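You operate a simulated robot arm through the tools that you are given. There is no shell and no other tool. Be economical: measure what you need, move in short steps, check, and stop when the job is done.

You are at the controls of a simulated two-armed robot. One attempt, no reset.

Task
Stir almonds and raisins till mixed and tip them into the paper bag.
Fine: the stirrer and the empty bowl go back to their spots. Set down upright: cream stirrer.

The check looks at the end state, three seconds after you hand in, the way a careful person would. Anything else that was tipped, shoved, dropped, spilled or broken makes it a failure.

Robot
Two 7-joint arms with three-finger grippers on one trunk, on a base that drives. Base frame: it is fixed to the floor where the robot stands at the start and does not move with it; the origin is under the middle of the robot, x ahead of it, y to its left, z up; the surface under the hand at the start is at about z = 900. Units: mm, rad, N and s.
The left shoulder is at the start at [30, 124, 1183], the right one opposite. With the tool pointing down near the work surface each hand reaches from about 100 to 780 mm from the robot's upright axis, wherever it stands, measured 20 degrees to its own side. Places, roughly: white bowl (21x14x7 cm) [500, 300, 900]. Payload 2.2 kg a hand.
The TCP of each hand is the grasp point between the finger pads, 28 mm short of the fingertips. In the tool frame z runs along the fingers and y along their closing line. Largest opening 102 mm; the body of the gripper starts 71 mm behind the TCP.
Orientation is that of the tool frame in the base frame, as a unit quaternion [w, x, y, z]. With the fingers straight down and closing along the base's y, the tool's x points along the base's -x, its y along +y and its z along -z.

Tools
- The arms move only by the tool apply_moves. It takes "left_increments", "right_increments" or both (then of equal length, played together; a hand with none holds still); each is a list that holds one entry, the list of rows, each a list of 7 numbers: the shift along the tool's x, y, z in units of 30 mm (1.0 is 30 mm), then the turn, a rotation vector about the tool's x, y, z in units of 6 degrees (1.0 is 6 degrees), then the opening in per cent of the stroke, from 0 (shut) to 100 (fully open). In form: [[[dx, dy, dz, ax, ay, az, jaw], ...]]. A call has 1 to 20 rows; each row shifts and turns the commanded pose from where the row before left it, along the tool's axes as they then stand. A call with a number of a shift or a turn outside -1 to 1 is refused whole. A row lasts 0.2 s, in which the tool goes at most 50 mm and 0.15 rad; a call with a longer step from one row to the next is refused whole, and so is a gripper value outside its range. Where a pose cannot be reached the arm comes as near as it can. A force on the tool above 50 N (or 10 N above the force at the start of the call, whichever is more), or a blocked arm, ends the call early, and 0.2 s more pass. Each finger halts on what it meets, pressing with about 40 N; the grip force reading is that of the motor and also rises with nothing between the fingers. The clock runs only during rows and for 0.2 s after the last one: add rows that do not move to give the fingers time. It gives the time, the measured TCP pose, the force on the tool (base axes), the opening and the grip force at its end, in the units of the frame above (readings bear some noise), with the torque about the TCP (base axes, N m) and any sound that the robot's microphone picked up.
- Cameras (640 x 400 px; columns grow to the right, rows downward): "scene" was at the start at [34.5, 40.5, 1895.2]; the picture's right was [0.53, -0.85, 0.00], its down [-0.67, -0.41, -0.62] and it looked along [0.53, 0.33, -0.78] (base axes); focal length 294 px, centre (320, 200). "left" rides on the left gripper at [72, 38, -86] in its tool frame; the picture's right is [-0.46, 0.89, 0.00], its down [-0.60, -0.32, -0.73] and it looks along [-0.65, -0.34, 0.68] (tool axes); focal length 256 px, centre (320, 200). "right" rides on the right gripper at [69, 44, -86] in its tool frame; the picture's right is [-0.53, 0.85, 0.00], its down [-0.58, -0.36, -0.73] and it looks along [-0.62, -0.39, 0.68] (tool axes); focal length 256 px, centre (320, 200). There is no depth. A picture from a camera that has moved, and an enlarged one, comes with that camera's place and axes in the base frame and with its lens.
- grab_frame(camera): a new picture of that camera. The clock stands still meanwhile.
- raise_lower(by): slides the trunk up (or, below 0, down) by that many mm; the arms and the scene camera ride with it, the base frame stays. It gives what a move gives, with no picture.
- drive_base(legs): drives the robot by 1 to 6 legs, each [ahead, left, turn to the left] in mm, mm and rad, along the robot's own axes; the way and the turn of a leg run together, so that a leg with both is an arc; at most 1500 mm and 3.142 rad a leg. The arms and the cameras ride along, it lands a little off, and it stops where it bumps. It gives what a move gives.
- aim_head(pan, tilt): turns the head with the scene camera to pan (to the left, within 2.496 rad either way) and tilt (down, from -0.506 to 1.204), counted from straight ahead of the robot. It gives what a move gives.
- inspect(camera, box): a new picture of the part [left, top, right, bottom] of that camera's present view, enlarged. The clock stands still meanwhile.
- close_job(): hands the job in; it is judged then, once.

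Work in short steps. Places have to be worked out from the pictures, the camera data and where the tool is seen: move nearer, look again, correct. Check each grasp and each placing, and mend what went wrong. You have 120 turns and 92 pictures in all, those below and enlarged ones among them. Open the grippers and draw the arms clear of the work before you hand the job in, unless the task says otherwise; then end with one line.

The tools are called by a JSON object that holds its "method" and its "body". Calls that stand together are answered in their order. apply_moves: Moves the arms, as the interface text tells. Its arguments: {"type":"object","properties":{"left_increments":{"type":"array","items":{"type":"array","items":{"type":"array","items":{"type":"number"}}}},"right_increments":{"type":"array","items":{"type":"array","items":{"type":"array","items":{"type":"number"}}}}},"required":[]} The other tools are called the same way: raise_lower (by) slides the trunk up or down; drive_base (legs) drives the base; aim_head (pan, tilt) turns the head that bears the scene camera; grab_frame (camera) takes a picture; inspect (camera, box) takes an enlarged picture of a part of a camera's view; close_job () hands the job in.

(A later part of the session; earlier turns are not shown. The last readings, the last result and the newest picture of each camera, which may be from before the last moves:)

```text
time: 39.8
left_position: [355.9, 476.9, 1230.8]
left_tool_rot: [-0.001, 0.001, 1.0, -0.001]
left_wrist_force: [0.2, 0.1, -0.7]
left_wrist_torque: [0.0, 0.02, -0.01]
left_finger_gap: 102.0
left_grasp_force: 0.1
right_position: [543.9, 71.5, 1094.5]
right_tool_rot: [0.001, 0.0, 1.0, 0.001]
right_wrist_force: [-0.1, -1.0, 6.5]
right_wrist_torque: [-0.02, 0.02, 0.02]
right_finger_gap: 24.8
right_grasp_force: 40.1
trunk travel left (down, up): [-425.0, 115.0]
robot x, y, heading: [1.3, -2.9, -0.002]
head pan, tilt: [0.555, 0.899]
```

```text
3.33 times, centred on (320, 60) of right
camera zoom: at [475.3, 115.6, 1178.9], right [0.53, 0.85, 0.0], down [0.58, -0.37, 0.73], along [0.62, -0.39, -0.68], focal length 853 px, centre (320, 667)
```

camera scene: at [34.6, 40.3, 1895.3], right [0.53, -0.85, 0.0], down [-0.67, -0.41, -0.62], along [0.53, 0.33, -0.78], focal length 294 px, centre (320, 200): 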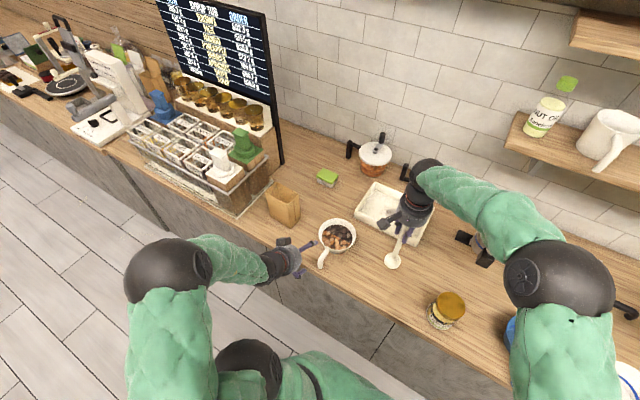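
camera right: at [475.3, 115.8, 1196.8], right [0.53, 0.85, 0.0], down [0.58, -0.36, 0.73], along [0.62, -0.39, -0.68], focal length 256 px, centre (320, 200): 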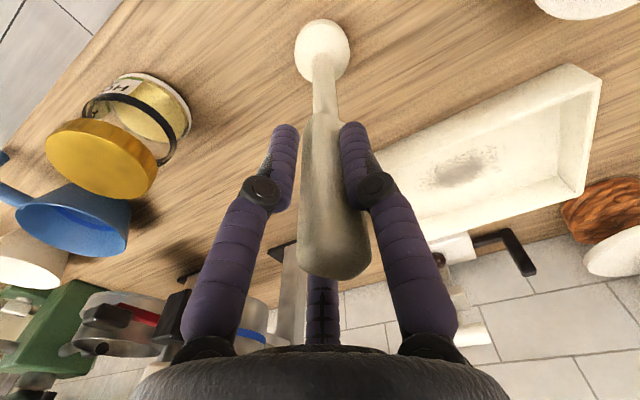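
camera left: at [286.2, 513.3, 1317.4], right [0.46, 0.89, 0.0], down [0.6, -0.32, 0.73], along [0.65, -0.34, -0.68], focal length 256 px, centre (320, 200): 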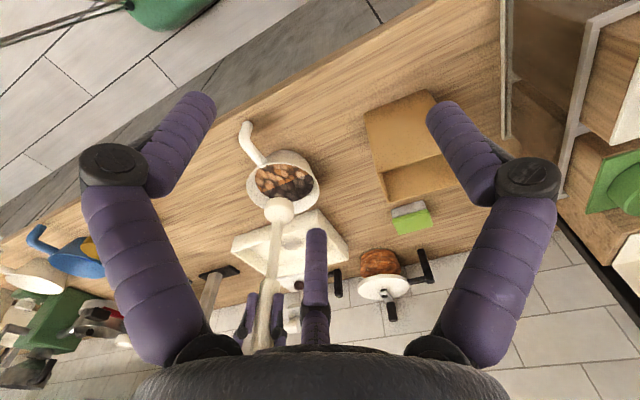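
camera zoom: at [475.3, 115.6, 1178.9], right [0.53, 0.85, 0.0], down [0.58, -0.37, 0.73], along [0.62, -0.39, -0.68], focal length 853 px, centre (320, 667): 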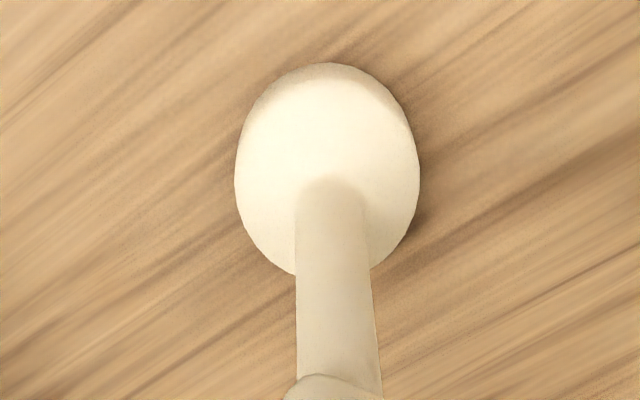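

Contact at 1094.5, the same height as when I picked it up. Opening the gripper.

{"method": "apply_moves", "body": {"right_increments": [[[0, 0, 0, 0, 0, 0, 26], [0, 0, 0, 0, 0, 0, 32], [0, 0, 0, 0, 0, 0, 60], [0, 0, 0, 0, 0, 0, 100], [0, 0, 0, 0, 0, 0, 100], [0, 0, 0, 0, 0, 0, 100]]]}}

{"method": "grab_frame", "body": {"camera": "right"}}

```text
time: 41.2
left_position: [357.9, 476.8, 1230.7]
left_tool_rot: [0.0, 0.0, 1.0, 0.001]
left_wrist_force: [-0.2, 0.0, -0.3]
left_wrist_torque: [0.02, -0.03, -0.03]
left_finger_gap: 101.8
left_grasp_force: 0.0
right_position: [544.2, 71.9, 1093.2]
right_tool_rot: [0.0, 0.0, 1.0, 0.0]
right_wrist_force: [-0.2, -0.2, -0.2]
right_wrist_torque: [0.03, -0.01, -0.01]
right_finger_gap: 102.0
right_grasp_force: 0.1
trunk travel left (down, up): [-425.0, 115.0]
robot x, y, heading: [-0.6, -2.0, -0.003]
head pan, tilt: [0.555, 0.899]
```

```text
58 pictures are left
camera right: at [475.3, 115.7, 1178.0], right [0.53, 0.85, 0.0], down [0.58, -0.36, 0.73], along [0.62, -0.39, -0.68], focal length 256 px, centre (320, 200)
```

right: 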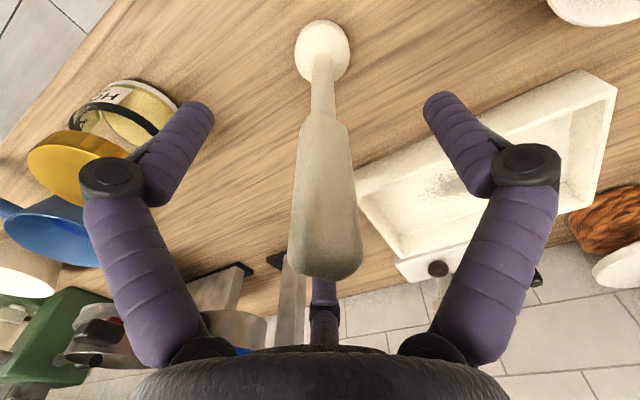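

The stirrer stands upright on its spot. Raising the right hand straight up, then parking it.

{"method": "apply_moves", "body": {"right_increments": [[[0, 0, -0.5, 0, 0, 0, 100], [0, 0, -0.9, 0, 0, 0, 100], [0, 0, -0.9, 0, 0, 0, 100], [0, 0, -0.9, 0, 0, 0, 100], [0, 0, -0.9, 0, 0, 0, 100], [0, 0, -0.9, 0, 0, 0, 100], [0, 0, -0.9, 0, 0, 0, 100], [0.4, -0.8, -0.7, 0, 0, 0, 100], [0.4, -0.8, -0.7, 0, 0, 0, 100], [0.4, -0.8, -0.7, 0, 0, 0, 100], [0.4, -0.8, -0.7, 0, 0, 0, 100], [0.4, -0.8, 0, 0, 0, 0, 100], [0.4, -0.8, 0, 0, 0, 0, 100]]]}}

{"method": "grab_frame", "body": {"camera": "scene"}}

{"method": "inspect", "body": {"camera": "scene", "box": [250, 160, 430, 300]}}

```text
time: 44.0
left_position: [357.1, 476.5, 1230.2]
left_tool_rot: [0.0, 0.0, 1.0, -0.001]
left_wrist_force: [-0.4, -0.4, -0.7]
left_wrist_torque: [0.04, 0.01, 0.0]
left_finger_gap: 101.9
left_grasp_force: 0.0
right_position: [470.2, -73.6, 1354.7]
right_tool_rot: [0.0, 0.0, 1.0, 0.0]
right_wrist_force: [-0.2, 0.0, 0.0]
right_wrist_torque: [0.02, -0.01, 0.01]
right_finger_gap: 102.2
right_grasp_force: 0.0
trunk travel left (down, up): [-425.0, 115.0]
robot x, y, heading: [-1.7, -1.5, 0.001]
head pan, tilt: [0.555, 0.899]
```

```text
57 pictures are left
camera scene: at [33.2, 38.9, 1895.3], right [0.53, -0.85, 0.0], down [-0.66, -0.41, -0.62], along [0.53, 0.33, -0.78], focal length 294 px, centre (320, 200)
```

scene: 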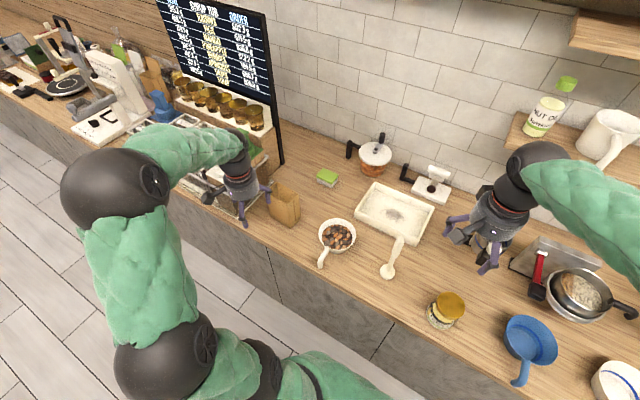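

```text
2.86 times, centred on (340, 230) of scene
camera zoom: at [33.2, 38.9, 1895.3], right [0.53, -0.85, 0.0], down [-0.66, -0.41, -0.62], along [0.53, 0.33, -0.78], focal length 839 px, centre (263, 114)
```

zoom: 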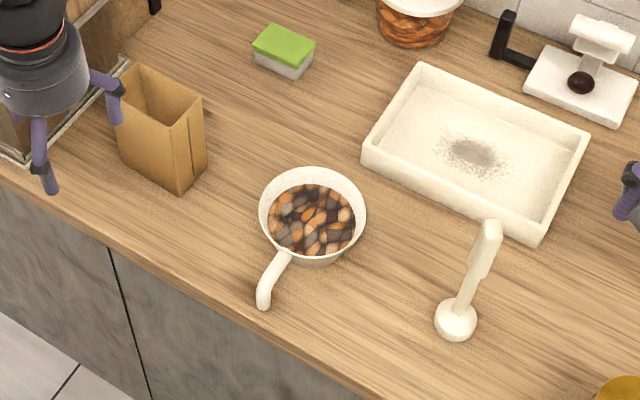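

The stirrer is back where it stood, and the contents are mixed. I'll bring the left hand straight-down above the handle at (465, 292), jaws half open to clear the bowl rim.

{"method": "apply_moves", "body": {"left_increments": [[[-0.45, -0.769, 0.79, 0, 0, 0, 80], [-0.45, -0.769, 0.79, 0, 0, 0, 50], [-0.45, -0.769, 0.79, 0, 0, 0, 48], [-0.45, -0.769, 0.79, 0, 0, 0, 48], [-0.45, -0.769, 0.79, 0, 0, 0, 48], [-0.45, -0.769, 0.79, 0, 0, 0, 48], [-0.45, -0.769, 0.79, 0, 0, 0, 48], [-0.45, -0.769, 0.79, 0, 0, 0, 48], [0, 0, 0, 0, 0, 0, 48]]]}}

{"method": "grab_frame", "body": {"camera": "left"}}

{"method": "inspect", "body": {"camera": "scene", "box": [250, 170, 400, 290]}}

```text
time: 46.0
left_position: [464.3, 292.2, 1040.5]
left_tool_rot: [0.0, 0.001, 1.0, 0.0]
left_wrist_force: [0.0, 0.7, 0.0]
left_wrist_torque: [0.0, -0.02, 0.0]
left_finger_gap: 49.1
left_grasp_force: 0.1
right_position: [470.9, -71.5, 1354.7]
right_tool_rot: [0.0, 0.0, 1.0, 0.001]
right_wrist_force: [-0.7, -0.3, -0.1]
right_wrist_torque: [-0.04, -0.02, 0.0]
right_finger_gap: 101.9
right_grasp_force: 0.0
trunk travel left (down, up): [-425.0, 115.0]
robot x, y, heading: [-0.2, 0.3, 0.001]
head pan, tilt: [0.555, 0.899]
```

```text
55 pictures are left
camera left: at [394.2, 328.5, 1126.7], right [0.46, 0.89, 0.0], down [0.6, -0.32, 0.73], along [0.65, -0.34, -0.68], focal length 256 px, centre (320, 200)
```

left: 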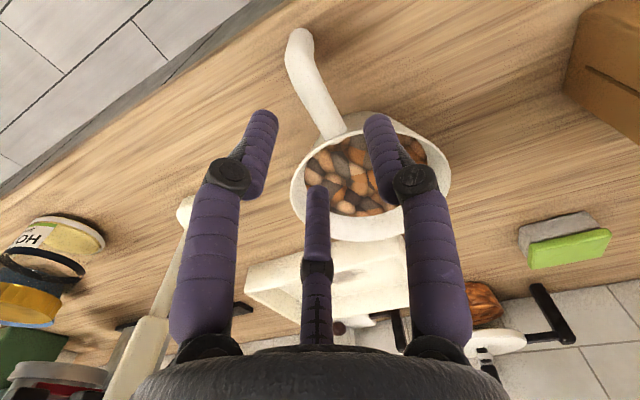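

```text
3.33 times, centred on (325, 230) of scene
camera zoom: at [33.4, 40.8, 1895.3], right [0.53, -0.85, 0.0], down [-0.66, -0.41, -0.62], along [0.53, 0.33, -0.78], focal length 978 px, centre (303, 100)
```

zoom: 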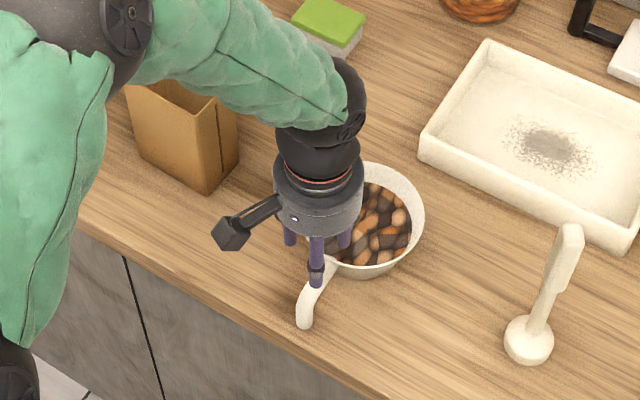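

The handle is confirmed at y≈292. I'll shift back 4 mm in x and descend in stages, watching force.

{"method": "apply_moves", "body": {"left_increments": [[[0.14, 0, 0.5, 0, 0, 0, 48], [0, 0, 0.5, 0, 0, 0, 48], [0, 0, 0.4, 0, 0, 0, 48], [0, 0, 0.3, 0, 0, 0, 48]]]}}

{"method": "apply_moves", "body": {"left_increments": [[[0, 0, 0.3, 0, 0, 0, 48], [0, 0, 0.3, 0, 0, 0, 48], [0, 0, 0, 0, 0, 0, 48]]]}}

{"method": "grab_frame", "body": {"camera": "left"}}

```text
time: 47.0
left_position: [458.2, 292.0, 989.1]
left_tool_rot: [0.0, 0.0, 1.0, 0.0]
left_wrist_force: [-2.6, -3.6, 12.7]
left_wrist_torque: [-0.47, -0.38, -0.14]
left_finger_gap: 50.9
left_grasp_force: 0.4
right_position: [470.4, -72.9, 1355.5]
right_tool_rot: [0.0, -0.001, 1.0, 0.0]
right_wrist_force: [-0.8, -0.3, 0.1]
right_wrist_torque: [0.0, 0.0, -0.02]
right_finger_gap: 102.4
right_grasp_force: 0.0
trunk travel left (down, up): [-425.0, 115.0]
robot x, y, heading: [1.7, -0.4, -0.002]
head pan, tilt: [0.555, 0.899]
```

```text
time: 47.8
left_position: [459.4, 292.1, 971.2]
left_tool_rot: [-0.003, -0.001, 1.0, 0.0]
left_wrist_force: [-0.9, -0.2, 3.7]
left_wrist_torque: [-0.02, 0.03, -0.02]
left_finger_gap: 59.8
left_grasp_force: 1.0
right_position: [471.7, -72.5, 1353.0]
right_tool_rot: [0.0, 0.0, 1.0, 0.0]
right_wrist_force: [0.5, 0.2, -0.2]
right_wrist_torque: [0.01, 0.01, -0.04]
right_finger_gap: 102.1
right_grasp_force: 0.2
trunk travel left (down, up): [-425.0, 115.0]
robot x, y, heading: [1.6, -0.2, 0.003]
head pan, tilt: [0.555, 0.899]
```

```text
53 pictures are left
camera left: at [388.7, 329.0, 1057.3], right [0.47, 0.89, 0.0], down [0.61, -0.32, 0.73], along [0.64, -0.34, -0.68], focal length 256 px, centre (320, 200)
```

left: 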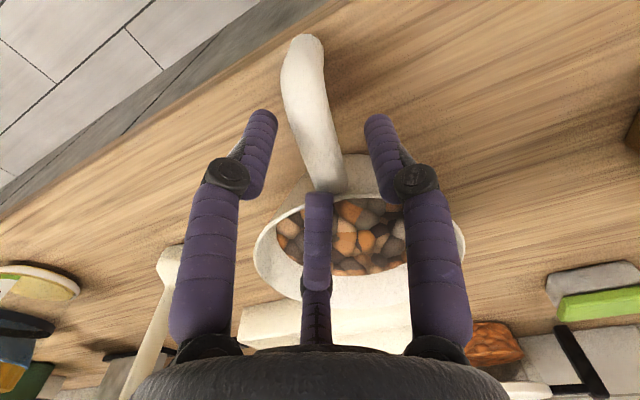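

A finger touched something (12.7 N, gap pushed to 60). I'll check whether the bowl moved before continuing.

{"method": "inspect", "body": {"camera": "scene", "box": [290, 190, 400, 290]}}

{"method": "inspect", "body": {"camera": "left", "box": [220, 20, 440, 240]}}

```text
4.00 times, centred on (345, 240) of scene
camera zoom: at [33.7, 40.1, 1895.1], right [0.53, -0.85, 0.0], down [-0.66, -0.41, -0.62], along [0.53, 0.33, -0.78], focal length 1174 px, centre (220, 40)
```

zoom: 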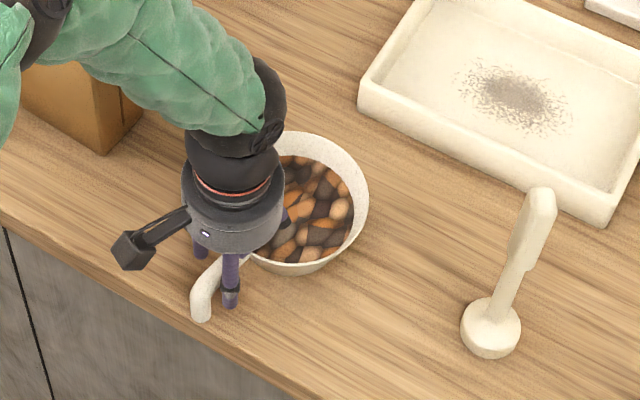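

```text
1.82 times, centred on (330, 130) of left
camera zoom: at [388.7, 329.0, 1057.3], right [0.47, 0.89, 0.0], down [0.61, -0.32, 0.73], along [0.64, -0.34, -0.68], focal length 465 px, centre (302, 327)
```

zoom: 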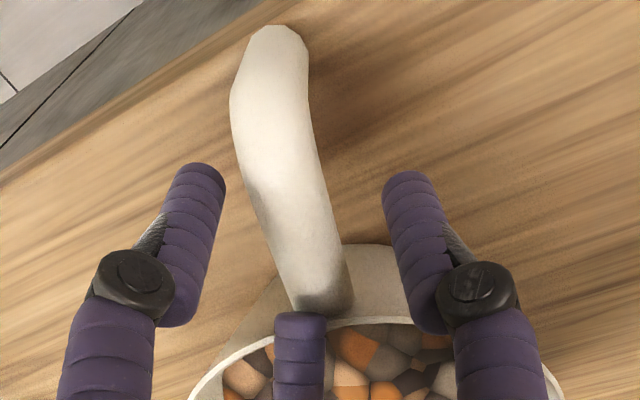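

The contact force and torque locate the touch at about (+36, −29) mm from the TCP, so the third finger seen in the picture is real and it nudged the bowl. I'll open further so that finger frees itself, and lift straight out.

{"method": "apply_moves", "body": {"left_increments": [[[0, 0, 0, 0, 0, 0, 62], [0, 0, 0, 0, 0, 0, 66], [0, 0, -0.2, 0, 0, 0, 66], [0, 0, -0.4, 0, 0, 0, 66], [0, 0, -0.6, 0, 0, 0, 66], [0, 0, -0.9, 0, 0, 0, 66], [0, 0, -0.9, 0, 0, 0, 66], [0, 0, -0.9, 0, 0, 0, 66], [0, 0, -0.9, 0, 0, 0, 66], [0, 0, -0.9, 0, 0, 0, 66], [0, 0, -0.9, 0, 0, 0, 66], [0, 0, -0.9, 0, 0, 0, 66], [0.5, 0, -0.9, 0, 0, 0, 66], [0.8, 0, -0.9, 0, 0, 0, 66], [0.8, 0, -0.9, 0, 0, 0, 66]]]}}

{"method": "inspect", "body": {"camera": "scene", "box": [290, 190, 400, 290]}}

{"method": "inspect", "body": {"camera": "left", "box": [220, 40, 440, 180]}}

```text
time: 51.0
left_position: [396.4, 291.6, 1278.1]
left_tool_rot: [-0.001, 0.0, 1.0, 0.0]
left_wrist_force: [-0.5, 0.0, -0.5]
left_wrist_torque: [0.01, -0.07, -0.01]
left_finger_gap: 67.4
left_grasp_force: 0.1
right_position: [471.5, -72.3, 1354.7]
right_tool_rot: [-0.001, 0.0, 1.0, 0.0]
right_wrist_force: [-0.3, -0.4, -0.9]
right_wrist_torque: [-0.02, -0.06, 0.02]
right_finger_gap: 102.0
right_grasp_force: 0.0
trunk travel left (down, up): [-425.0, 115.0]
robot x, y, heading: [-1.8, -2.6, -0.002]
head pan, tilt: [0.555, 0.899]
```

```text
4.00 times, centred on (345, 240) of scene
camera zoom: at [32.5, 40.1, 1895.3], right [0.53, -0.85, 0.0], down [-0.66, -0.41, -0.62], along [0.53, 0.33, -0.78], focal length 1174 px, centre (220, 40)
```

zoom: 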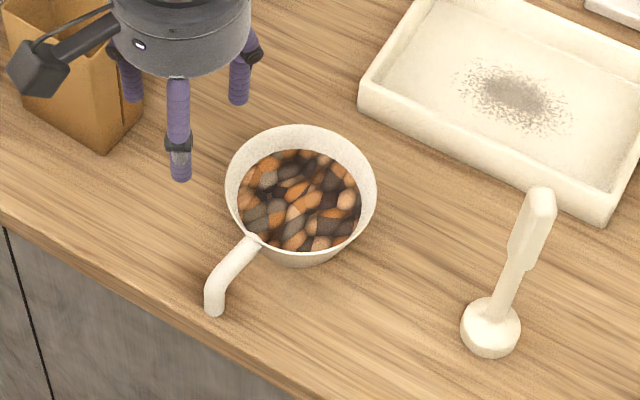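

```text
2.86 times, centred on (330, 110) of left
camera zoom: at [325.8, 329.6, 1364.2], right [0.46, 0.89, 0.0], down [0.6, -0.32, 0.73], along [0.65, -0.34, -0.68], focal length 731 px, centre (291, 457)
```

zoom: 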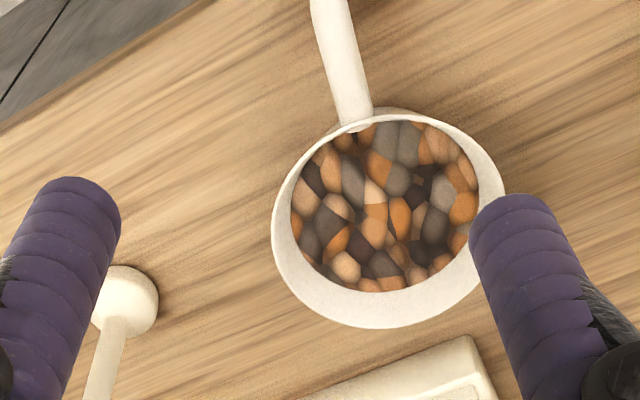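

The bowl is now at about (547, 276), turned roughly −10°, still upright with its contents in; I'll correct that when I return it. A rim grip on its far side suits this three-finger hand better, and it needs the base further left, so I'm driving 320 mm left.

{"method": "drive_base", "body": {"legs": [[0, 320, 0]]}}

{"method": "aim_head", "body": {"pan": 0.1, "tilt": 0.9}}

{"method": "grab_frame", "body": {"camera": "scene"}}

```text
time: 53.1
left_position: [396.9, 615.5, 1277.0]
left_tool_rot: [0.0, -0.002, 1.0, -0.001]
left_wrist_force: [-0.7, -0.3, -0.4]
left_wrist_torque: [-0.01, 0.01, 0.03]
left_finger_gap: 67.2
left_grasp_force: 0.0
right_position: [470.5, 249.7, 1355.6]
right_tool_rot: [0.0, 0.0, 1.0, 0.0]
right_wrist_force: [-0.6, 0.5, -0.4]
right_wrist_torque: [0.0, 0.02, 0.02]
right_finger_gap: 101.8
right_grasp_force: 0.0
trunk travel left (down, up): [-425.0, 115.0]
robot x, y, heading: [-1.7, 323.9, 0.001]
head pan, tilt: [0.555, 0.899]
```

```text
time: 54.0
left_position: [397.9, 614.5, 1276.5]
left_tool_rot: [0.001, -0.001, 1.0, 0.0]
left_wrist_force: [0.2, -0.5, -0.8]
left_wrist_torque: [0.0, -0.02, 0.01]
left_finger_gap: 67.3
left_grasp_force: 0.0
right_position: [471.3, 249.4, 1354.7]
right_tool_rot: [0.001, 0.0, 1.0, 0.0]
right_wrist_force: [-0.1, 0.1, -0.5]
right_wrist_torque: [0.0, 0.0, 0.0]
right_finger_gap: 102.1
right_grasp_force: 0.0
trunk travel left (down, up): [-425.0, 115.0]
robot x, y, heading: [0.6, 325.1, 0.003]
head pan, tilt: [0.099, 0.901]
```

```text
48 pictures are left
camera scene: at [45.0, 329.0, 1895.1], right [0.1, -0.99, 0.0], down [-0.78, -0.08, -0.62], along [0.62, 0.06, -0.78], focal length 294 px, centre (320, 200)
```

scene: 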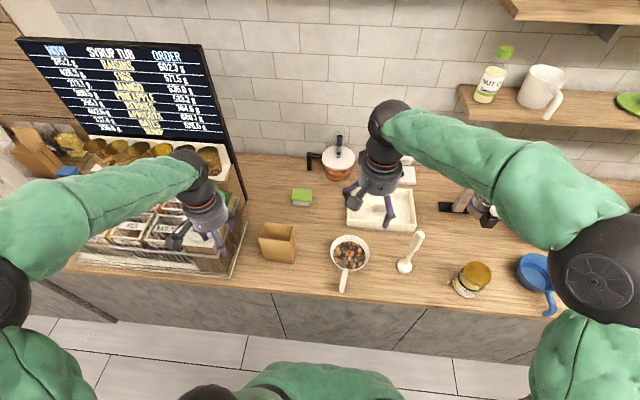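

Good central view. I'll move the right hand off to the right so the left has room, then zoom in on the bowl and bag.

{"method": "apply_moves", "body": {"right_increments": [[[0.2, -1, 0, 0, 0, 0, 100], [0.2, -1, 0, 0, 0, 0, 100], [0.2, -1, 0, 0, 0, 0, 100], [0.2, -1, 0, 0, 0, 0, 100], [0.2, -1, 0, 0, 0, 0, 100], [0.2, -1, 0, 0, 0, 0, 100], [0.2, -1, 0, 0, 0, 0, 100], [0.2, -1, 0, 0, 0, 0, 100]]]}}

{"method": "inspect", "body": {"camera": "scene", "box": [290, 210, 410, 310]}}

{"method": "inspect", "body": {"camera": "scene", "box": [180, 170, 330, 290]}}

```text
time: 55.8
left_position: [397.6, 613.6, 1276.2]
left_tool_rot: [-0.001, -0.002, 1.0, 0.0]
left_wrist_force: [-0.4, -0.1, 0.9]
left_wrist_torque: [-0.01, 0.03, 0.01]
left_finger_gap: 67.5
left_grasp_force: 0.1
right_position: [423.1, 9.0, 1353.9]
right_tool_rot: [0.0, -0.001, 1.0, 0.0]
right_wrist_force: [-0.5, -0.4, 0.2]
right_wrist_torque: [-0.03, -0.01, 0.01]
right_finger_gap: 102.0
right_grasp_force: 0.1
trunk travel left (down, up): [-425.0, 115.0]
robot x, y, heading: [-2.0, 324.2, -0.002]
head pan, tilt: [0.099, 0.901]
```

```text
4.00 times, centred on (350, 260) of scene
camera zoom: at [44.6, 328.5, 1895.1], right [0.1, -0.99, 0.0], down [-0.78, -0.08, -0.62], along [0.62, 0.06, -0.78], focal length 1174 px, centre (200, -40)
```

zoom: 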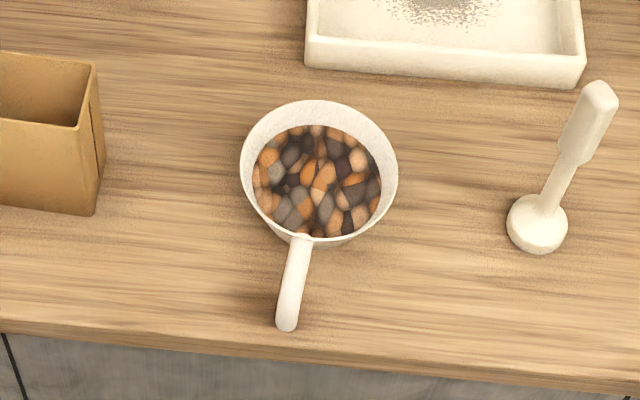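

```text
3.33 times, centred on (255, 230) of scene
camera zoom: at [44.6, 328.5, 1895.1], right [0.1, -0.99, 0.0], down [-0.78, -0.08, -0.62], along [0.62, 0.06, -0.78], focal length 978 px, centre (537, 100)
```

zoom: 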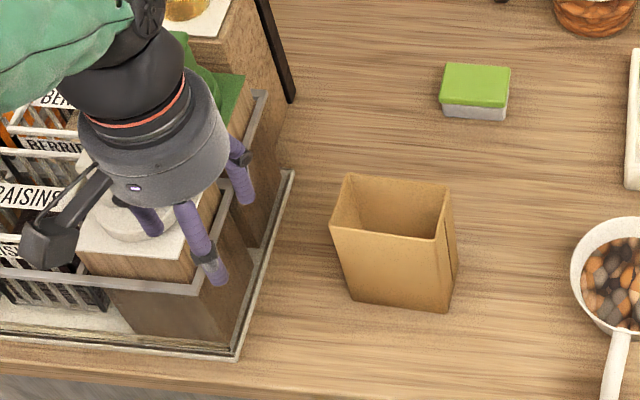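

Measured: bowl centre (550, 274.5) with its handle at about 170.5°, and the bag opening is x 523–590, y 475–583, z≈1054. I'll take the bowl by its right-hand rim, one finger inside and two outside, with the hand yaw matched to the bowl. First I go above that rim point.

{"method": "apply_moves", "body": {"left_increments": [[[-0.3367, -0.962, 0, 0, 0, 0, 62], [-0.3367, -0.962, 0, 0, 0, 0, 62], [-0.3367, -0.962, 0, 0, 0, 0, 62], [-0.3367, -0.962, 0, 0, 0, 0, 62], [-0.3367, -0.962, 0, 0, 0, 0, 62], [-0.3367, -0.962, 0, 0, 0, 0, 62], [-0.3367, -0.962, 0.9, 0, 0, 0, 62], [-0.3367, -0.962, 0.9, 0, 0, 0, 62], [-0.3367, -0.962, 0.9, 0, 0, 0, 62], [-0.3367, -0.962, 0.9, 0, 0, 0, 62], [-0.3367, -0.962, 0.9, 0, 0, 0, 62], [-0.3367, -0.962, 0.9, 0, 0, 0, 62], [-0.3367, -0.962, 0.9, 0, 0, 0, 62], [-0.3367, -0.962, 0.9, 0, 0, 0, 62], [0, 0, 0, 0, 0, 0.79, 62], [0, 0, 0, 0, 0, 0.79, 62], [0, 0, 0, 0, 0, 0, 62]]]}}

{"method": "grab_frame", "body": {"camera": "left"}}

{"method": "inspect", "body": {"camera": "scene", "box": [290, 190, 430, 310]}}

```text
time: 59.4
left_position: [539.4, 209.9, 1060.4]
left_tool_rot: [-0.001, 0.082, 0.997, 0.0]
left_wrist_force: [0.6, 0.4, 1.0]
left_wrist_torque: [0.0, 0.0, 0.0]
left_finger_gap: 63.4
left_grasp_force: 0.1
right_position: [423.9, 10.0, 1354.1]
right_tool_rot: [0.0, -0.001, 1.0, -0.001]
right_wrist_force: [-0.5, 0.6, -0.2]
right_wrist_torque: [0.03, 0.02, -0.02]
right_finger_gap: 102.1
right_grasp_force: 0.1
trunk travel left (down, up): [-425.0, 115.0]
robot x, y, heading: [4.1, 317.7, 0.002]
head pan, tilt: [0.099, 0.901]
```

```text
45 pictures are left
camera left: at [475.8, 259.0, 1146.9], right [0.6, 0.8, 0.0], down [0.54, -0.41, 0.73], along [0.58, -0.44, -0.68], focal length 256 px, centre (320, 200)
```

left: 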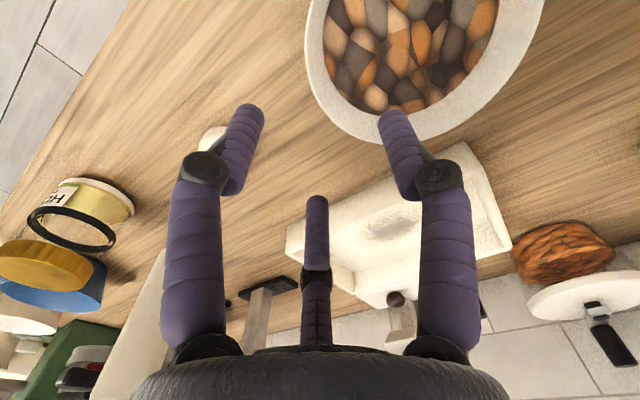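

```text
3.33 times, centred on (360, 250) of scene
camera zoom: at [45.0, 329.4, 1895.1], right [0.1, -0.99, 0.0], down [-0.78, -0.08, -0.62], along [0.62, 0.06, -0.78], focal length 978 px, centre (187, 33)
```

zoom: 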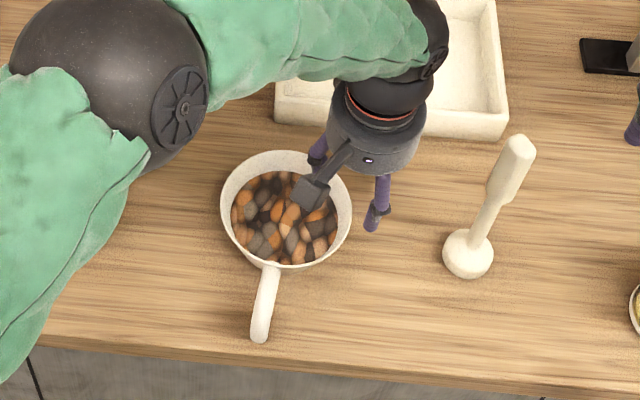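

The alignment looks right: one finger will land inside the rim and two outside. Descending to z≈972 in two stages.

{"method": "apply_moves", "body": {"left_increments": [[[0, 0, 0.6, 0, 0, 0, 62], [0, 0, 0.6, 0, 0, 0, 62], [0, 0, 0.5, 0, 0, 0, 62], [0, 0, 0.3, 0, 0, 0, 62]]]}}

{"method": "apply_moves", "body": {"left_increments": [[[0, 0, 0.3, 0, 0, 0, 62], [0, 0, 0.3, 0, 0, 0, 62], [0, 0, 0.3, 0, 0, 0, 62], [0, 0, 0, 0, 0, 0, 62]]]}}

{"method": "grab_frame", "body": {"camera": "left"}}

```text
time: 60.4
left_position: [538.9, 209.6, 1001.0]
left_tool_rot: [0.0, 0.083, 0.997, 0.001]
left_wrist_force: [0.1, 1.1, 0.1]
left_wrist_torque: [0.0, 0.02, 0.0]
left_finger_gap: 63.1
left_grasp_force: 0.0
right_position: [423.8, 10.2, 1353.5]
right_tool_rot: [0.0, -0.001, 1.0, 0.0]
right_wrist_force: [-0.3, 0.4, 0.5]
right_wrist_torque: [0.0, -0.01, 0.02]
right_finger_gap: 101.9
right_grasp_force: 0.1
trunk travel left (down, up): [-425.0, 115.0]
robot x, y, heading: [-3.3, 323.3, 0.004]
head pan, tilt: [0.099, 0.901]
```

```text
time: 61.4
left_position: [539.4, 209.0, 973.5]
left_tool_rot: [-0.001, 0.082, 0.997, 0.0]
left_wrist_force: [-0.1, 0.8, -0.1]
left_wrist_torque: [0.02, 0.01, 0.01]
left_finger_gap: 63.2
left_grasp_force: 0.1
right_position: [423.0, 10.3, 1354.6]
right_tool_rot: [0.0, -0.001, 1.0, 0.0]
right_wrist_force: [0.2, -1.1, 0.5]
right_wrist_torque: [0.01, 0.02, -0.01]
right_finger_gap: 102.0
right_grasp_force: 0.1
trunk travel left (down, up): [-425.0, 115.0]
robot x, y, heading: [0.4, 319.2, 0.001]
head pan, tilt: [0.099, 0.901]
```

```text
43 pictures are left
camera left: at [475.6, 258.7, 1060.0], right [0.6, 0.8, 0.0], down [0.54, -0.41, 0.73], along [0.58, -0.44, -0.68], focal length 256 px, centre (320, 200)
```

left: 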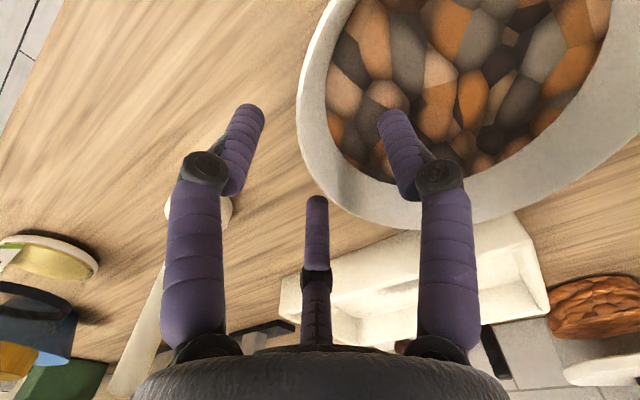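

No contact, B is inside the rim and the others are outside. Closing gradually.

{"method": "apply_moves", "body": {"left_increments": [[[0, 0, 0, 0, 0, 0, 45], [0, 0, 0, 0, 0, 0, 35], [0, 0, 0, 0, 0, 0, 25], [0, 0, 0, 0, 0, 0, 15], [0, 0, 0, 0, 0, 0, 5], [0, 0, 0, 0, 0, 0, 0], [0, 0, 0, 0, 0, 0, 0]]]}}

{"method": "grab_frame", "body": {"camera": "left"}}

{"method": "inspect", "body": {"camera": "scene", "box": [290, 190, 430, 310]}}

```text
time: 63.0
left_position: [538.5, 210.1, 974.4]
left_tool_rot: [0.001, 0.083, 0.997, 0.0]
left_wrist_force: [-1.0, 4.1, 9.0]
left_wrist_torque: [1.26, -0.43, 0.13]
left_finger_gap: 15.3
left_grasp_force: 39.7
right_position: [423.0, 9.7, 1354.1]
right_tool_rot: [0.0, -0.001, 1.0, 0.0]
right_wrist_force: [0.0, -0.1, -0.7]
right_wrist_torque: [0.0, -0.05, 0.03]
right_finger_gap: 101.9
right_grasp_force: 0.1
trunk travel left (down, up): [-425.0, 115.0]
robot x, y, heading: [1.8, 322.7, 0.003]
head pan, tilt: [0.099, 0.901]
```

```text
42 pictures are left
camera left: at [475.6, 258.9, 1060.8], right [0.6, 0.8, 0.0], down [0.54, -0.41, 0.73], along [0.58, -0.44, -0.68], focal length 256 px, centre (320, 200)
```

left: 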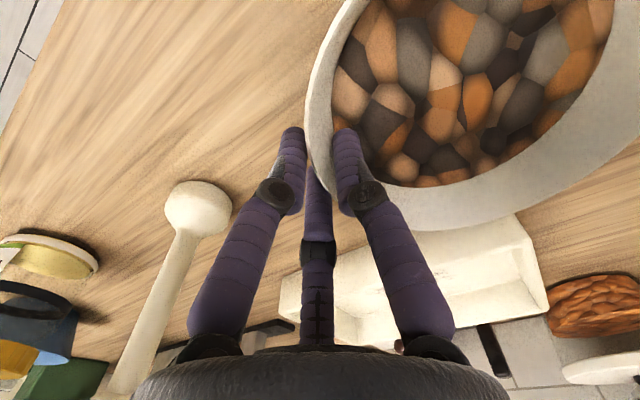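

```text
3.33 times, centred on (360, 250) of scene
camera zoom: at [44.1, 329.7, 1895.2], right [0.1, -0.99, 0.0], down [-0.78, -0.08, -0.62], along [0.62, 0.06, -0.78], focal length 978 px, centre (187, 33)
```

zoom: 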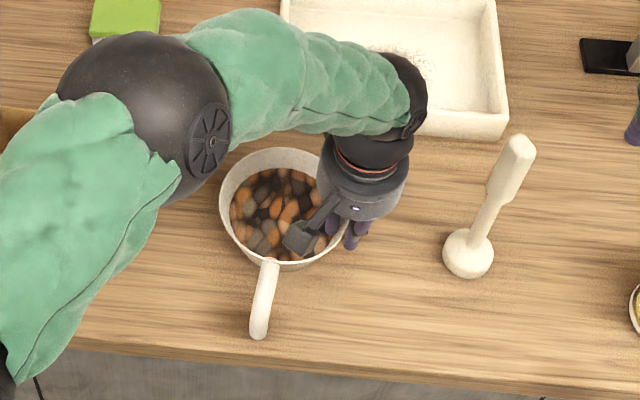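

Firm grip at 15 mm gap and the bowl barely moved. Test lift of about 15 mm.

{"method": "apply_moves", "body": {"left_increments": [[[0, 0, -0.1, 0, 0, 0, 0], [0, 0, -0.2, 0, 0, 0, 0], [0, 0, -0.2, 0, 0, 0, 0], [0, 0, 0, 0, 0, 0, 0]]]}}

{"method": "grab_frame", "body": {"camera": "left"}}

{"method": "inspect", "body": {"camera": "scene", "box": [290, 190, 430, 310]}}

```text
time: 64.0
left_position: [538.9, 210.1, 988.4]
left_tool_rot: [-0.001, 0.082, 0.997, 0.001]
left_wrist_force: [-0.1, 2.4, 6.3]
left_wrist_torque: [1.02, -0.29, -0.02]
left_finger_gap: 11.5
left_grasp_force: 38.9
right_position: [423.4, 9.5, 1354.4]
right_tool_rot: [0.0, -0.001, 1.0, 0.0]
right_wrist_force: [-0.2, -0.5, 0.2]
right_wrist_torque: [0.0, 0.0, 0.03]
right_finger_gap: 102.3
right_grasp_force: 0.1
trunk travel left (down, up): [-425.0, 115.0]
robot x, y, heading: [0.7, 322.5, -0.004]
head pan, tilt: [0.099, 0.901]
```

```text
40 pictures are left
camera left: at [475.2, 258.9, 1075.4], right [0.6, 0.8, 0.0], down [0.54, -0.41, 0.73], along [0.58, -0.44, -0.68], focal length 256 px, centre (320, 200)
```

left: 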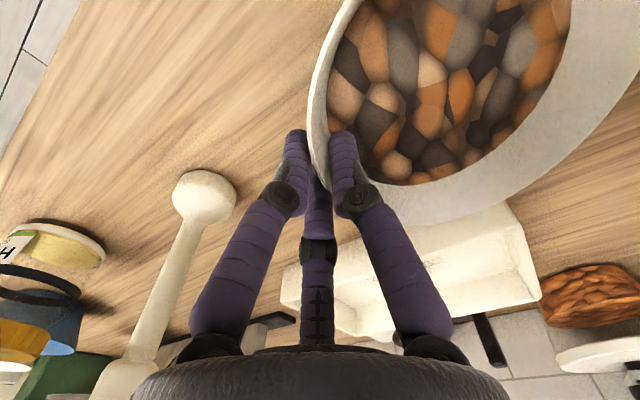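

```text
3.33 times, centred on (360, 250) of scene
camera zoom: at [44.6, 329.7, 1895.1], right [0.1, -0.99, 0.0], down [-0.78, -0.08, -0.62], along [0.62, 0.06, -0.78], focal length 978 px, centre (187, 33)
```

zoom: 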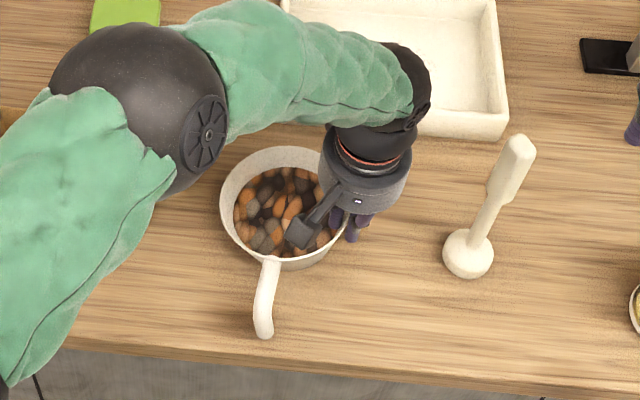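

The fingers are slipping up the sloped wall: the gap fell to 11.5 and the bowl wasn't lifted. The wall leans about 21°, so the hand must lean with it, and on this side it would hit the stirrer. I'll lower, release, and go up, then regrip on the bag-side rim with the hand tilted.

{"method": "apply_moves", "body": {"left_increments": [[[0, 0, 0.2, 0, 0, 0, 5], [0, 0, 0.2, 0, 0, 0, 20], [0, 0, 0, 0, 0, 0, 40], [0, 0, 0, 0, 0, 0, 62], [0, 0, 0, 0, 0, 0, 62], [0, 0, -0.3, 0, 0, 0, 62], [0, 0, -0.6, 0, 0, 0, 62], [0, 0, -0.9, 0, 0, 0, 62], [0, 0, -0.9, 0, 0, 0, 62], [0, 0, -0.9, 0, 0, 0, 62], [0, 0, -0.9, 0, 0, 0, 62], [0, 0.5, -0.5, 0, 0, 0, 62], [0, 1, 0, 0, 0, 0, 62], [0, 1, 0, 0, 0, 0, 62], [0, 1, 0, 0, 0, 0, 62], [0, 1, 0, 0, 0, 0, 62], [0, 1, 0, 0, 0, 0, 62], [0, 0, 0, 0, 0, 0, 62]]]}}

{"method": "inspect", "body": {"camera": "scene", "box": [290, 190, 430, 310]}}

{"method": "grab_frame", "body": {"camera": "left"}}

```text
time: 67.8
left_position: [567.4, 371.4, 1125.2]
left_tool_rot: [0.0, 0.082, 0.997, 0.0]
left_wrist_force: [-0.4, 0.0, -0.2]
left_wrist_torque: [0.01, 0.04, 0.0]
left_finger_gap: 63.0
left_grasp_force: 0.1
right_position: [424.0, 8.7, 1353.7]
right_tool_rot: [0.0, -0.001, 1.0, 0.001]
right_wrist_force: [0.8, 0.1, 0.6]
right_wrist_torque: [0.02, -0.02, -0.01]
right_finger_gap: 101.8
right_grasp_force: 0.1
trunk travel left (down, up): [-425.0, 115.0]
robot x, y, heading: [-1.4, 321.9, -0.001]
head pan, tilt: [0.099, 0.901]
```

```text
3.33 times, centred on (360, 250) of scene
camera zoom: at [45.0, 328.4, 1895.1], right [0.1, -0.99, 0.0], down [-0.78, -0.08, -0.62], along [0.62, 0.06, -0.78], focal length 978 px, centre (187, 33)
```

zoom: 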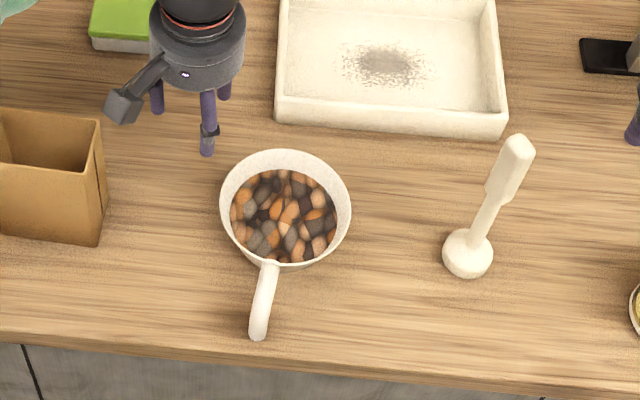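

```text
37 pictures are left
camera left: at [503.3, 420.6, 1213.2], right [0.6, 0.8, 0.0], down [0.54, -0.41, 0.73], along [0.58, -0.44, -0.68], focal length 256 px, centre (320, 200)
```

left: 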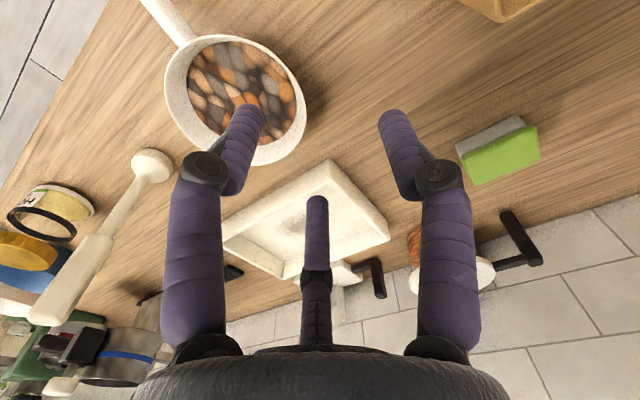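

The bowl is unchanged and still upright at (550.5, 274.5). On the bag-side rim I want the single finger inside, so I'll turn the hand 180° about its axis.

{"method": "apply_moves", "body": {"left_increments": [[[0, 0, 0, 0, 0, -1, 62], [0, 0, 0, 0, 0, -1, 62], [0, 0, 0, 0, 0, -1, 62], [0, 0, 0, 0, 0, -1, 62], [0, 0, 0, 0, 0, -1, 62], [0, 0, 0, 0, 0, -1, 62], [0, 0, 0, 0, 0, -1, 62], [0, 0, 0, 0, 0, -1, 62], [0, 0, 0, 0, 0, -1, 62], [0, 0, 0, 0, 0, -1, 62], [0, 0, 0, 0, 0, -1, 62], [0, 0, 0, 0, 0, -1, 62], [0, 0, 0, 0, 0, -1, 62], [0, 0, 0, 0, 0, -1, 62], [0, 0, 0, 0, 0, -1, 62], [0, 0, 0, 0, 0, 0, 62]]]}}

{"method": "apply_moves", "body": {"left_increments": [[[0, 0, 0, 0, 0, -1, 62], [0, 0, 0, 0, 0, -1, 62], [0, 0, 0, 0, 0, -1, 62], [0, 0, 0, 0, 0, -1, 62], [0, 0, 0, 0, 0, -1, 62], [0, 0, 0, 0, 0, -1, 62], [0, 0, 0, 0, 0, -1, 62], [0, 0, 0, 0, 0, -1, 62], [0, 0, 0, 0, 0, -1, 62], [0, 0, 0, 0, 0, -1, 62], [0, 0, 0, 0, 0, -1, 62], [0, 0, 0, 0, 0, -1, 62], [0, 0, 0, 0, 0, -1, 62], [0, 0, 0, 0, 0, -1, 62], [0, 0, 0, 0, 0, -1, 62], [0, 0, 0, -0.84, 0, 0, 62], [0, 0, 0, -0.84, 0, 0, 62], [0, 0, 0, -0.84, 0, 0, 62], [0, 0, 0, -0.84, 0, 0, 62], [0, 0, 0, 0, 0, 0, 62]]]}}

```text
time: 71.2
left_position: [566.5, 373.3, 1127.4]
left_tool_rot: [-0.001, -0.647, 0.762, 0.001]
left_wrist_force: [0.1, -0.1, -0.4]
left_wrist_torque: [-0.01, 0.02, 0.01]
left_finger_gap: 63.3
left_grasp_force: 0.0
right_position: [423.3, 10.5, 1353.6]
right_tool_rot: [0.0, 0.0, 1.0, 0.001]
right_wrist_force: [0.0, 0.6, 0.0]
right_wrist_torque: [0.02, -0.01, 0.02]
right_finger_gap: 102.0
right_grasp_force: 0.0
trunk travel left (down, up): [-425.0, 115.0]
robot x, y, heading: [1.0, 321.1, 0.003]
head pan, tilt: [0.099, 0.901]
```

```text
time: 75.4
left_position: [576.0, 405.5, 1128.7]
left_tool_rot: [0.185, 0.961, -0.201, -0.037]
left_wrist_force: [-0.5, -0.7, 0.9]
left_wrist_torque: [0.0, -0.06, -0.03]
left_finger_gap: 63.4
left_grasp_force: 0.0
left hand out of reach, approached as far as the arm can: row 13, 14, 15
right_position: [423.9, 8.4, 1354.7]
right_tool_rot: [0.001, -0.002, 1.0, 0.0]
right_wrist_force: [0.0, 0.1, 0.7]
right_wrist_torque: [-0.03, -0.03, -0.01]
right_finger_gap: 102.1
right_grasp_force: 0.0
trunk travel left (down, up): [-425.0, 115.0]
robot x, y, heading: [-3.5, 320.7, -0.003]
head pan, tilt: [0.099, 0.901]
```

The wrist stopped about 15° short, so I'll back off 14° for later yaw margin and grip the rim at that angle instead, near (591, 327). Moving to the pre-grip.

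{"method": "apply_moves", "body": {"left_increments": [[[0, 0, 0, 0, -0.266, 0.731, 55], [0, 0, 0, 0, -0.266, 0.731, 55], [0, 0, 0, 0, -0.266, 0.731, 55], [0.503, -0.1, 0.756, 0, 0, 0, 55], [0.503, -0.1, 0.756, 0, 0, 0, 55], [0.503, -0.1, 0.756, 0, 0, 0, 55], [0.503, -0.1, 0.756, 0, 0, 0, 55], [0, 0, 0, 0, 0, 0, 55]]]}}

{"method": "grab_frame", "body": {"camera": "left"}}

{"method": "inspect", "body": {"camera": "scene", "box": [270, 170, 410, 310]}}

```text
time: 77.2
left_position: [611.8, 350.9, 1040.7]
left_tool_rot: [0.179, 0.93, -0.317, -0.056]
left_wrist_force: [0.6, -0.2, -0.2]
left_wrist_torque: [0.01, 0.03, 0.02]
left_finger_gap: 56.1
left_grasp_force: 0.1
right_position: [423.1, 9.1, 1355.6]
right_tool_rot: [0.0, -0.001, 1.0, 0.0]
right_wrist_force: [-0.1, 0.2, 0.6]
right_wrist_torque: [0.0, -0.02, 0.04]
right_finger_gap: 102.2
right_grasp_force: 0.1
trunk travel left (down, up): [-425.0, 115.0]
robot x, y, heading: [-3.2, 322.3, 0.001]
head pan, tilt: [0.099, 0.901]
```

```text
36 pictures are left
camera left: at [666.9, 303.7, 1134.7], right [-0.87, -0.37, 0.32], down [-0.14, 0.82, 0.56], along [-0.47, 0.44, -0.77], focal length 256 px, centre (320, 200)
```

left: 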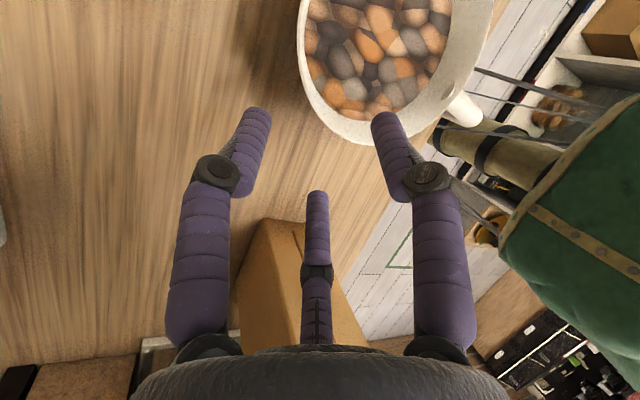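

```text
2.86 times, centred on (340, 240) of scene
camera zoom: at [44.1, 329.9, 1895.1], right [0.1, -0.99, 0.0], down [-0.78, -0.08, -0.62], along [0.62, 0.06, -0.78], focal length 839 px, centre (263, 86)
```

zoom: 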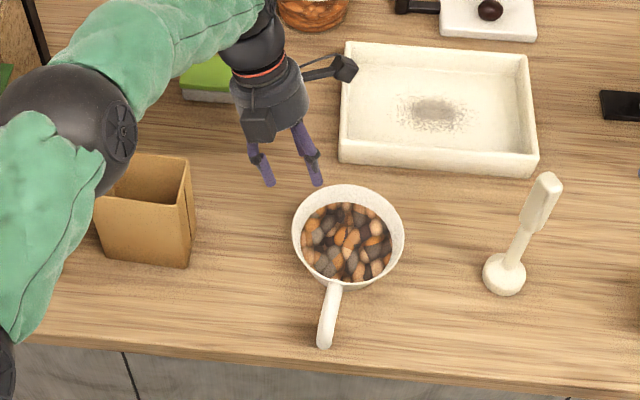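

The target rim point lies on the wall in the left view. Advancing 60 mm along the tilted approach, then the last 20 mm, watching force.

{"method": "apply_moves", "body": {"left_increments": [[[0, 0, 0.5, 0, 0, 0, 55], [0, 0, 0.5, 0, 0, 0, 55], [0, 0, 0.5, 0, 0, 0, 55], [0, 0, 0.3, 0, 0, 0, 55], [0, 0, 0.2, 0, 0, 0, 55]]]}}

{"method": "grab_frame", "body": {"camera": "left"}}

{"method": "inspect", "body": {"camera": "scene", "box": [250, 170, 410, 310]}}

```text
time: 78.4
left_position: [597.2, 332.5, 983.0]
left_tool_rot: [0.179, 0.93, -0.317, -0.055]
left_wrist_force: [0.4, 0.2, -0.4]
left_wrist_torque: [0.01, -0.02, -0.04]
left_finger_gap: 55.9
left_grasp_force: 0.0
right_position: [424.2, 11.3, 1353.9]
right_tool_rot: [0.0, -0.001, 1.0, 0.0]
right_wrist_force: [-0.5, -0.4, -0.4]
right_wrist_torque: [-0.05, 0.03, -0.01]
right_finger_gap: 101.8
right_grasp_force: 0.0
trunk travel left (down, up): [-425.0, 115.0]
robot x, y, heading: [-3.7, 323.5, 0.003]
head pan, tilt: [0.099, 0.901]
```

```text
34 pictures are left
camera left: at [653.9, 285.9, 1078.4], right [-0.87, -0.37, 0.32], down [-0.14, 0.82, 0.56], along [-0.47, 0.44, -0.77], focal length 256 px, centre (320, 200)
```

left: 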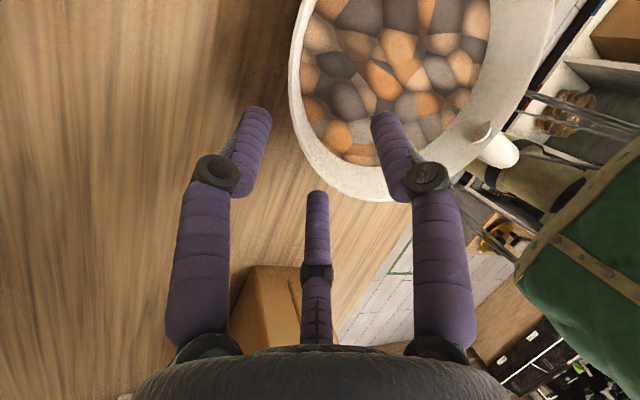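

```text
2.86 times, centred on (330, 240) of scene
camera zoom: at [45.3, 329.3, 1895.1], right [0.1, -0.99, 0.0], down [-0.78, -0.08, -0.62], along [0.62, 0.06, -0.78], focal length 839 px, centre (291, 86)
```

zoom: 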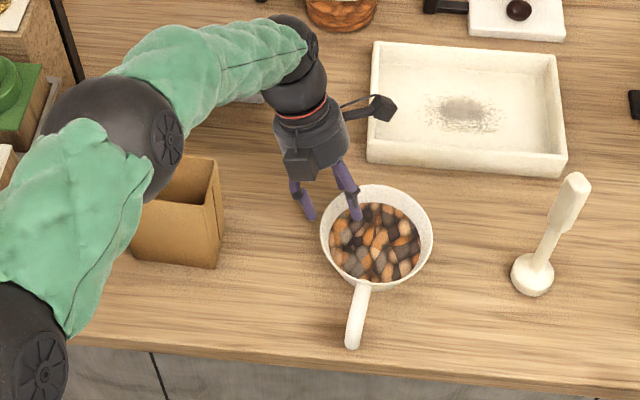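

The inner finger is entering cleanly with no contact. Advancing the last 18 mm and closing gradually.

{"method": "apply_moves", "body": {"left_increments": [[[0, 0, 0.3, 0, 0, 0, 55], [0, 0, 0.3, 0, 0, 0, 55], [0, 0, 0, 0, 0, 0, 55]]]}}

{"method": "apply_moves", "body": {"left_increments": [[[0, 0, 0, 0, 0, 0, 42], [0, 0, 0, 0, 0, 0, 32], [0, 0, 0, 0, 0, 0, 24], [0, 0, 0, 0, 0, 0, 16], [0, 0, 0, 0, 0, 0, 8], [0, 0, 0, 0, 0, 0, 0], [0, 0, 0, 0, 0, 0, 0]]]}}

{"method": "grab_frame", "body": {"camera": "left"}}

{"method": "inspect", "body": {"camera": "scene", "box": [250, 170, 410, 310]}}

```text
time: 79.2
left_position: [593.1, 326.6, 966.1]
left_tool_rot: [0.179, 0.93, -0.317, -0.056]
left_wrist_force: [0.9, 0.4, -0.1]
left_wrist_torque: [-0.01, -0.01, 0.01]
left_finger_gap: 55.9
left_grasp_force: 0.1
right_position: [424.0, 10.3, 1354.5]
right_tool_rot: [0.0, -0.001, 1.0, -0.001]
right_wrist_force: [-0.7, 0.2, -0.7]
right_wrist_torque: [-0.01, 0.0, -0.02]
right_finger_gap: 102.0
right_grasp_force: 0.1
trunk travel left (down, up): [-425.0, 115.0]
robot x, y, heading: [1.1, 321.7, 0.004]
head pan, tilt: [0.099, 0.901]
```

```text
time: 80.8
left_position: [594.1, 327.5, 966.6]
left_tool_rot: [0.18, 0.93, -0.317, -0.057]
left_wrist_force: [0.7, 0.9, -0.7]
left_wrist_torque: [0.18, -0.19, -0.02]
left_finger_gap: 6.0
left_grasp_force: 33.5
right_position: [422.5, 10.0, 1353.8]
right_tool_rot: [0.0, -0.001, 1.0, 0.0]
right_wrist_force: [0.3, 0.4, -0.3]
right_wrist_torque: [0.02, -0.01, 0.01]
right_finger_gap: 102.2
right_grasp_force: 0.1
trunk travel left (down, up): [-425.0, 115.0]
robot x, y, heading: [2.6, 319.3, 0.002]
head pan, tilt: [0.099, 0.901]
```

```text
32 pictures are left
camera left: at [649.6, 280.4, 1061.3], right [-0.87, -0.37, 0.32], down [-0.14, 0.82, 0.56], along [-0.47, 0.44, -0.77], focal length 256 px, centre (320, 200)
```

left: 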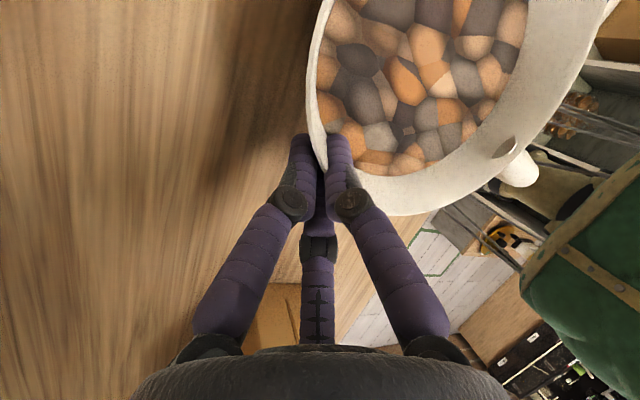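

```text
2.86 times, centred on (330, 240) of scene
camera zoom: at [45.4, 329.4, 1895.1], right [0.1, -0.99, 0.0], down [-0.78, -0.08, -0.62], along [0.62, 0.06, -0.78], focal length 839 px, centre (291, 86)
```

zoom: 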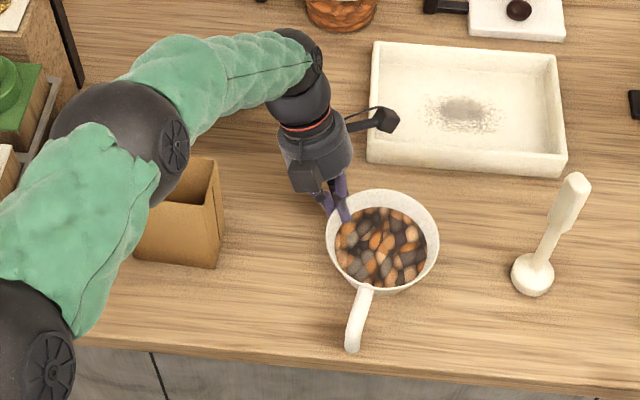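

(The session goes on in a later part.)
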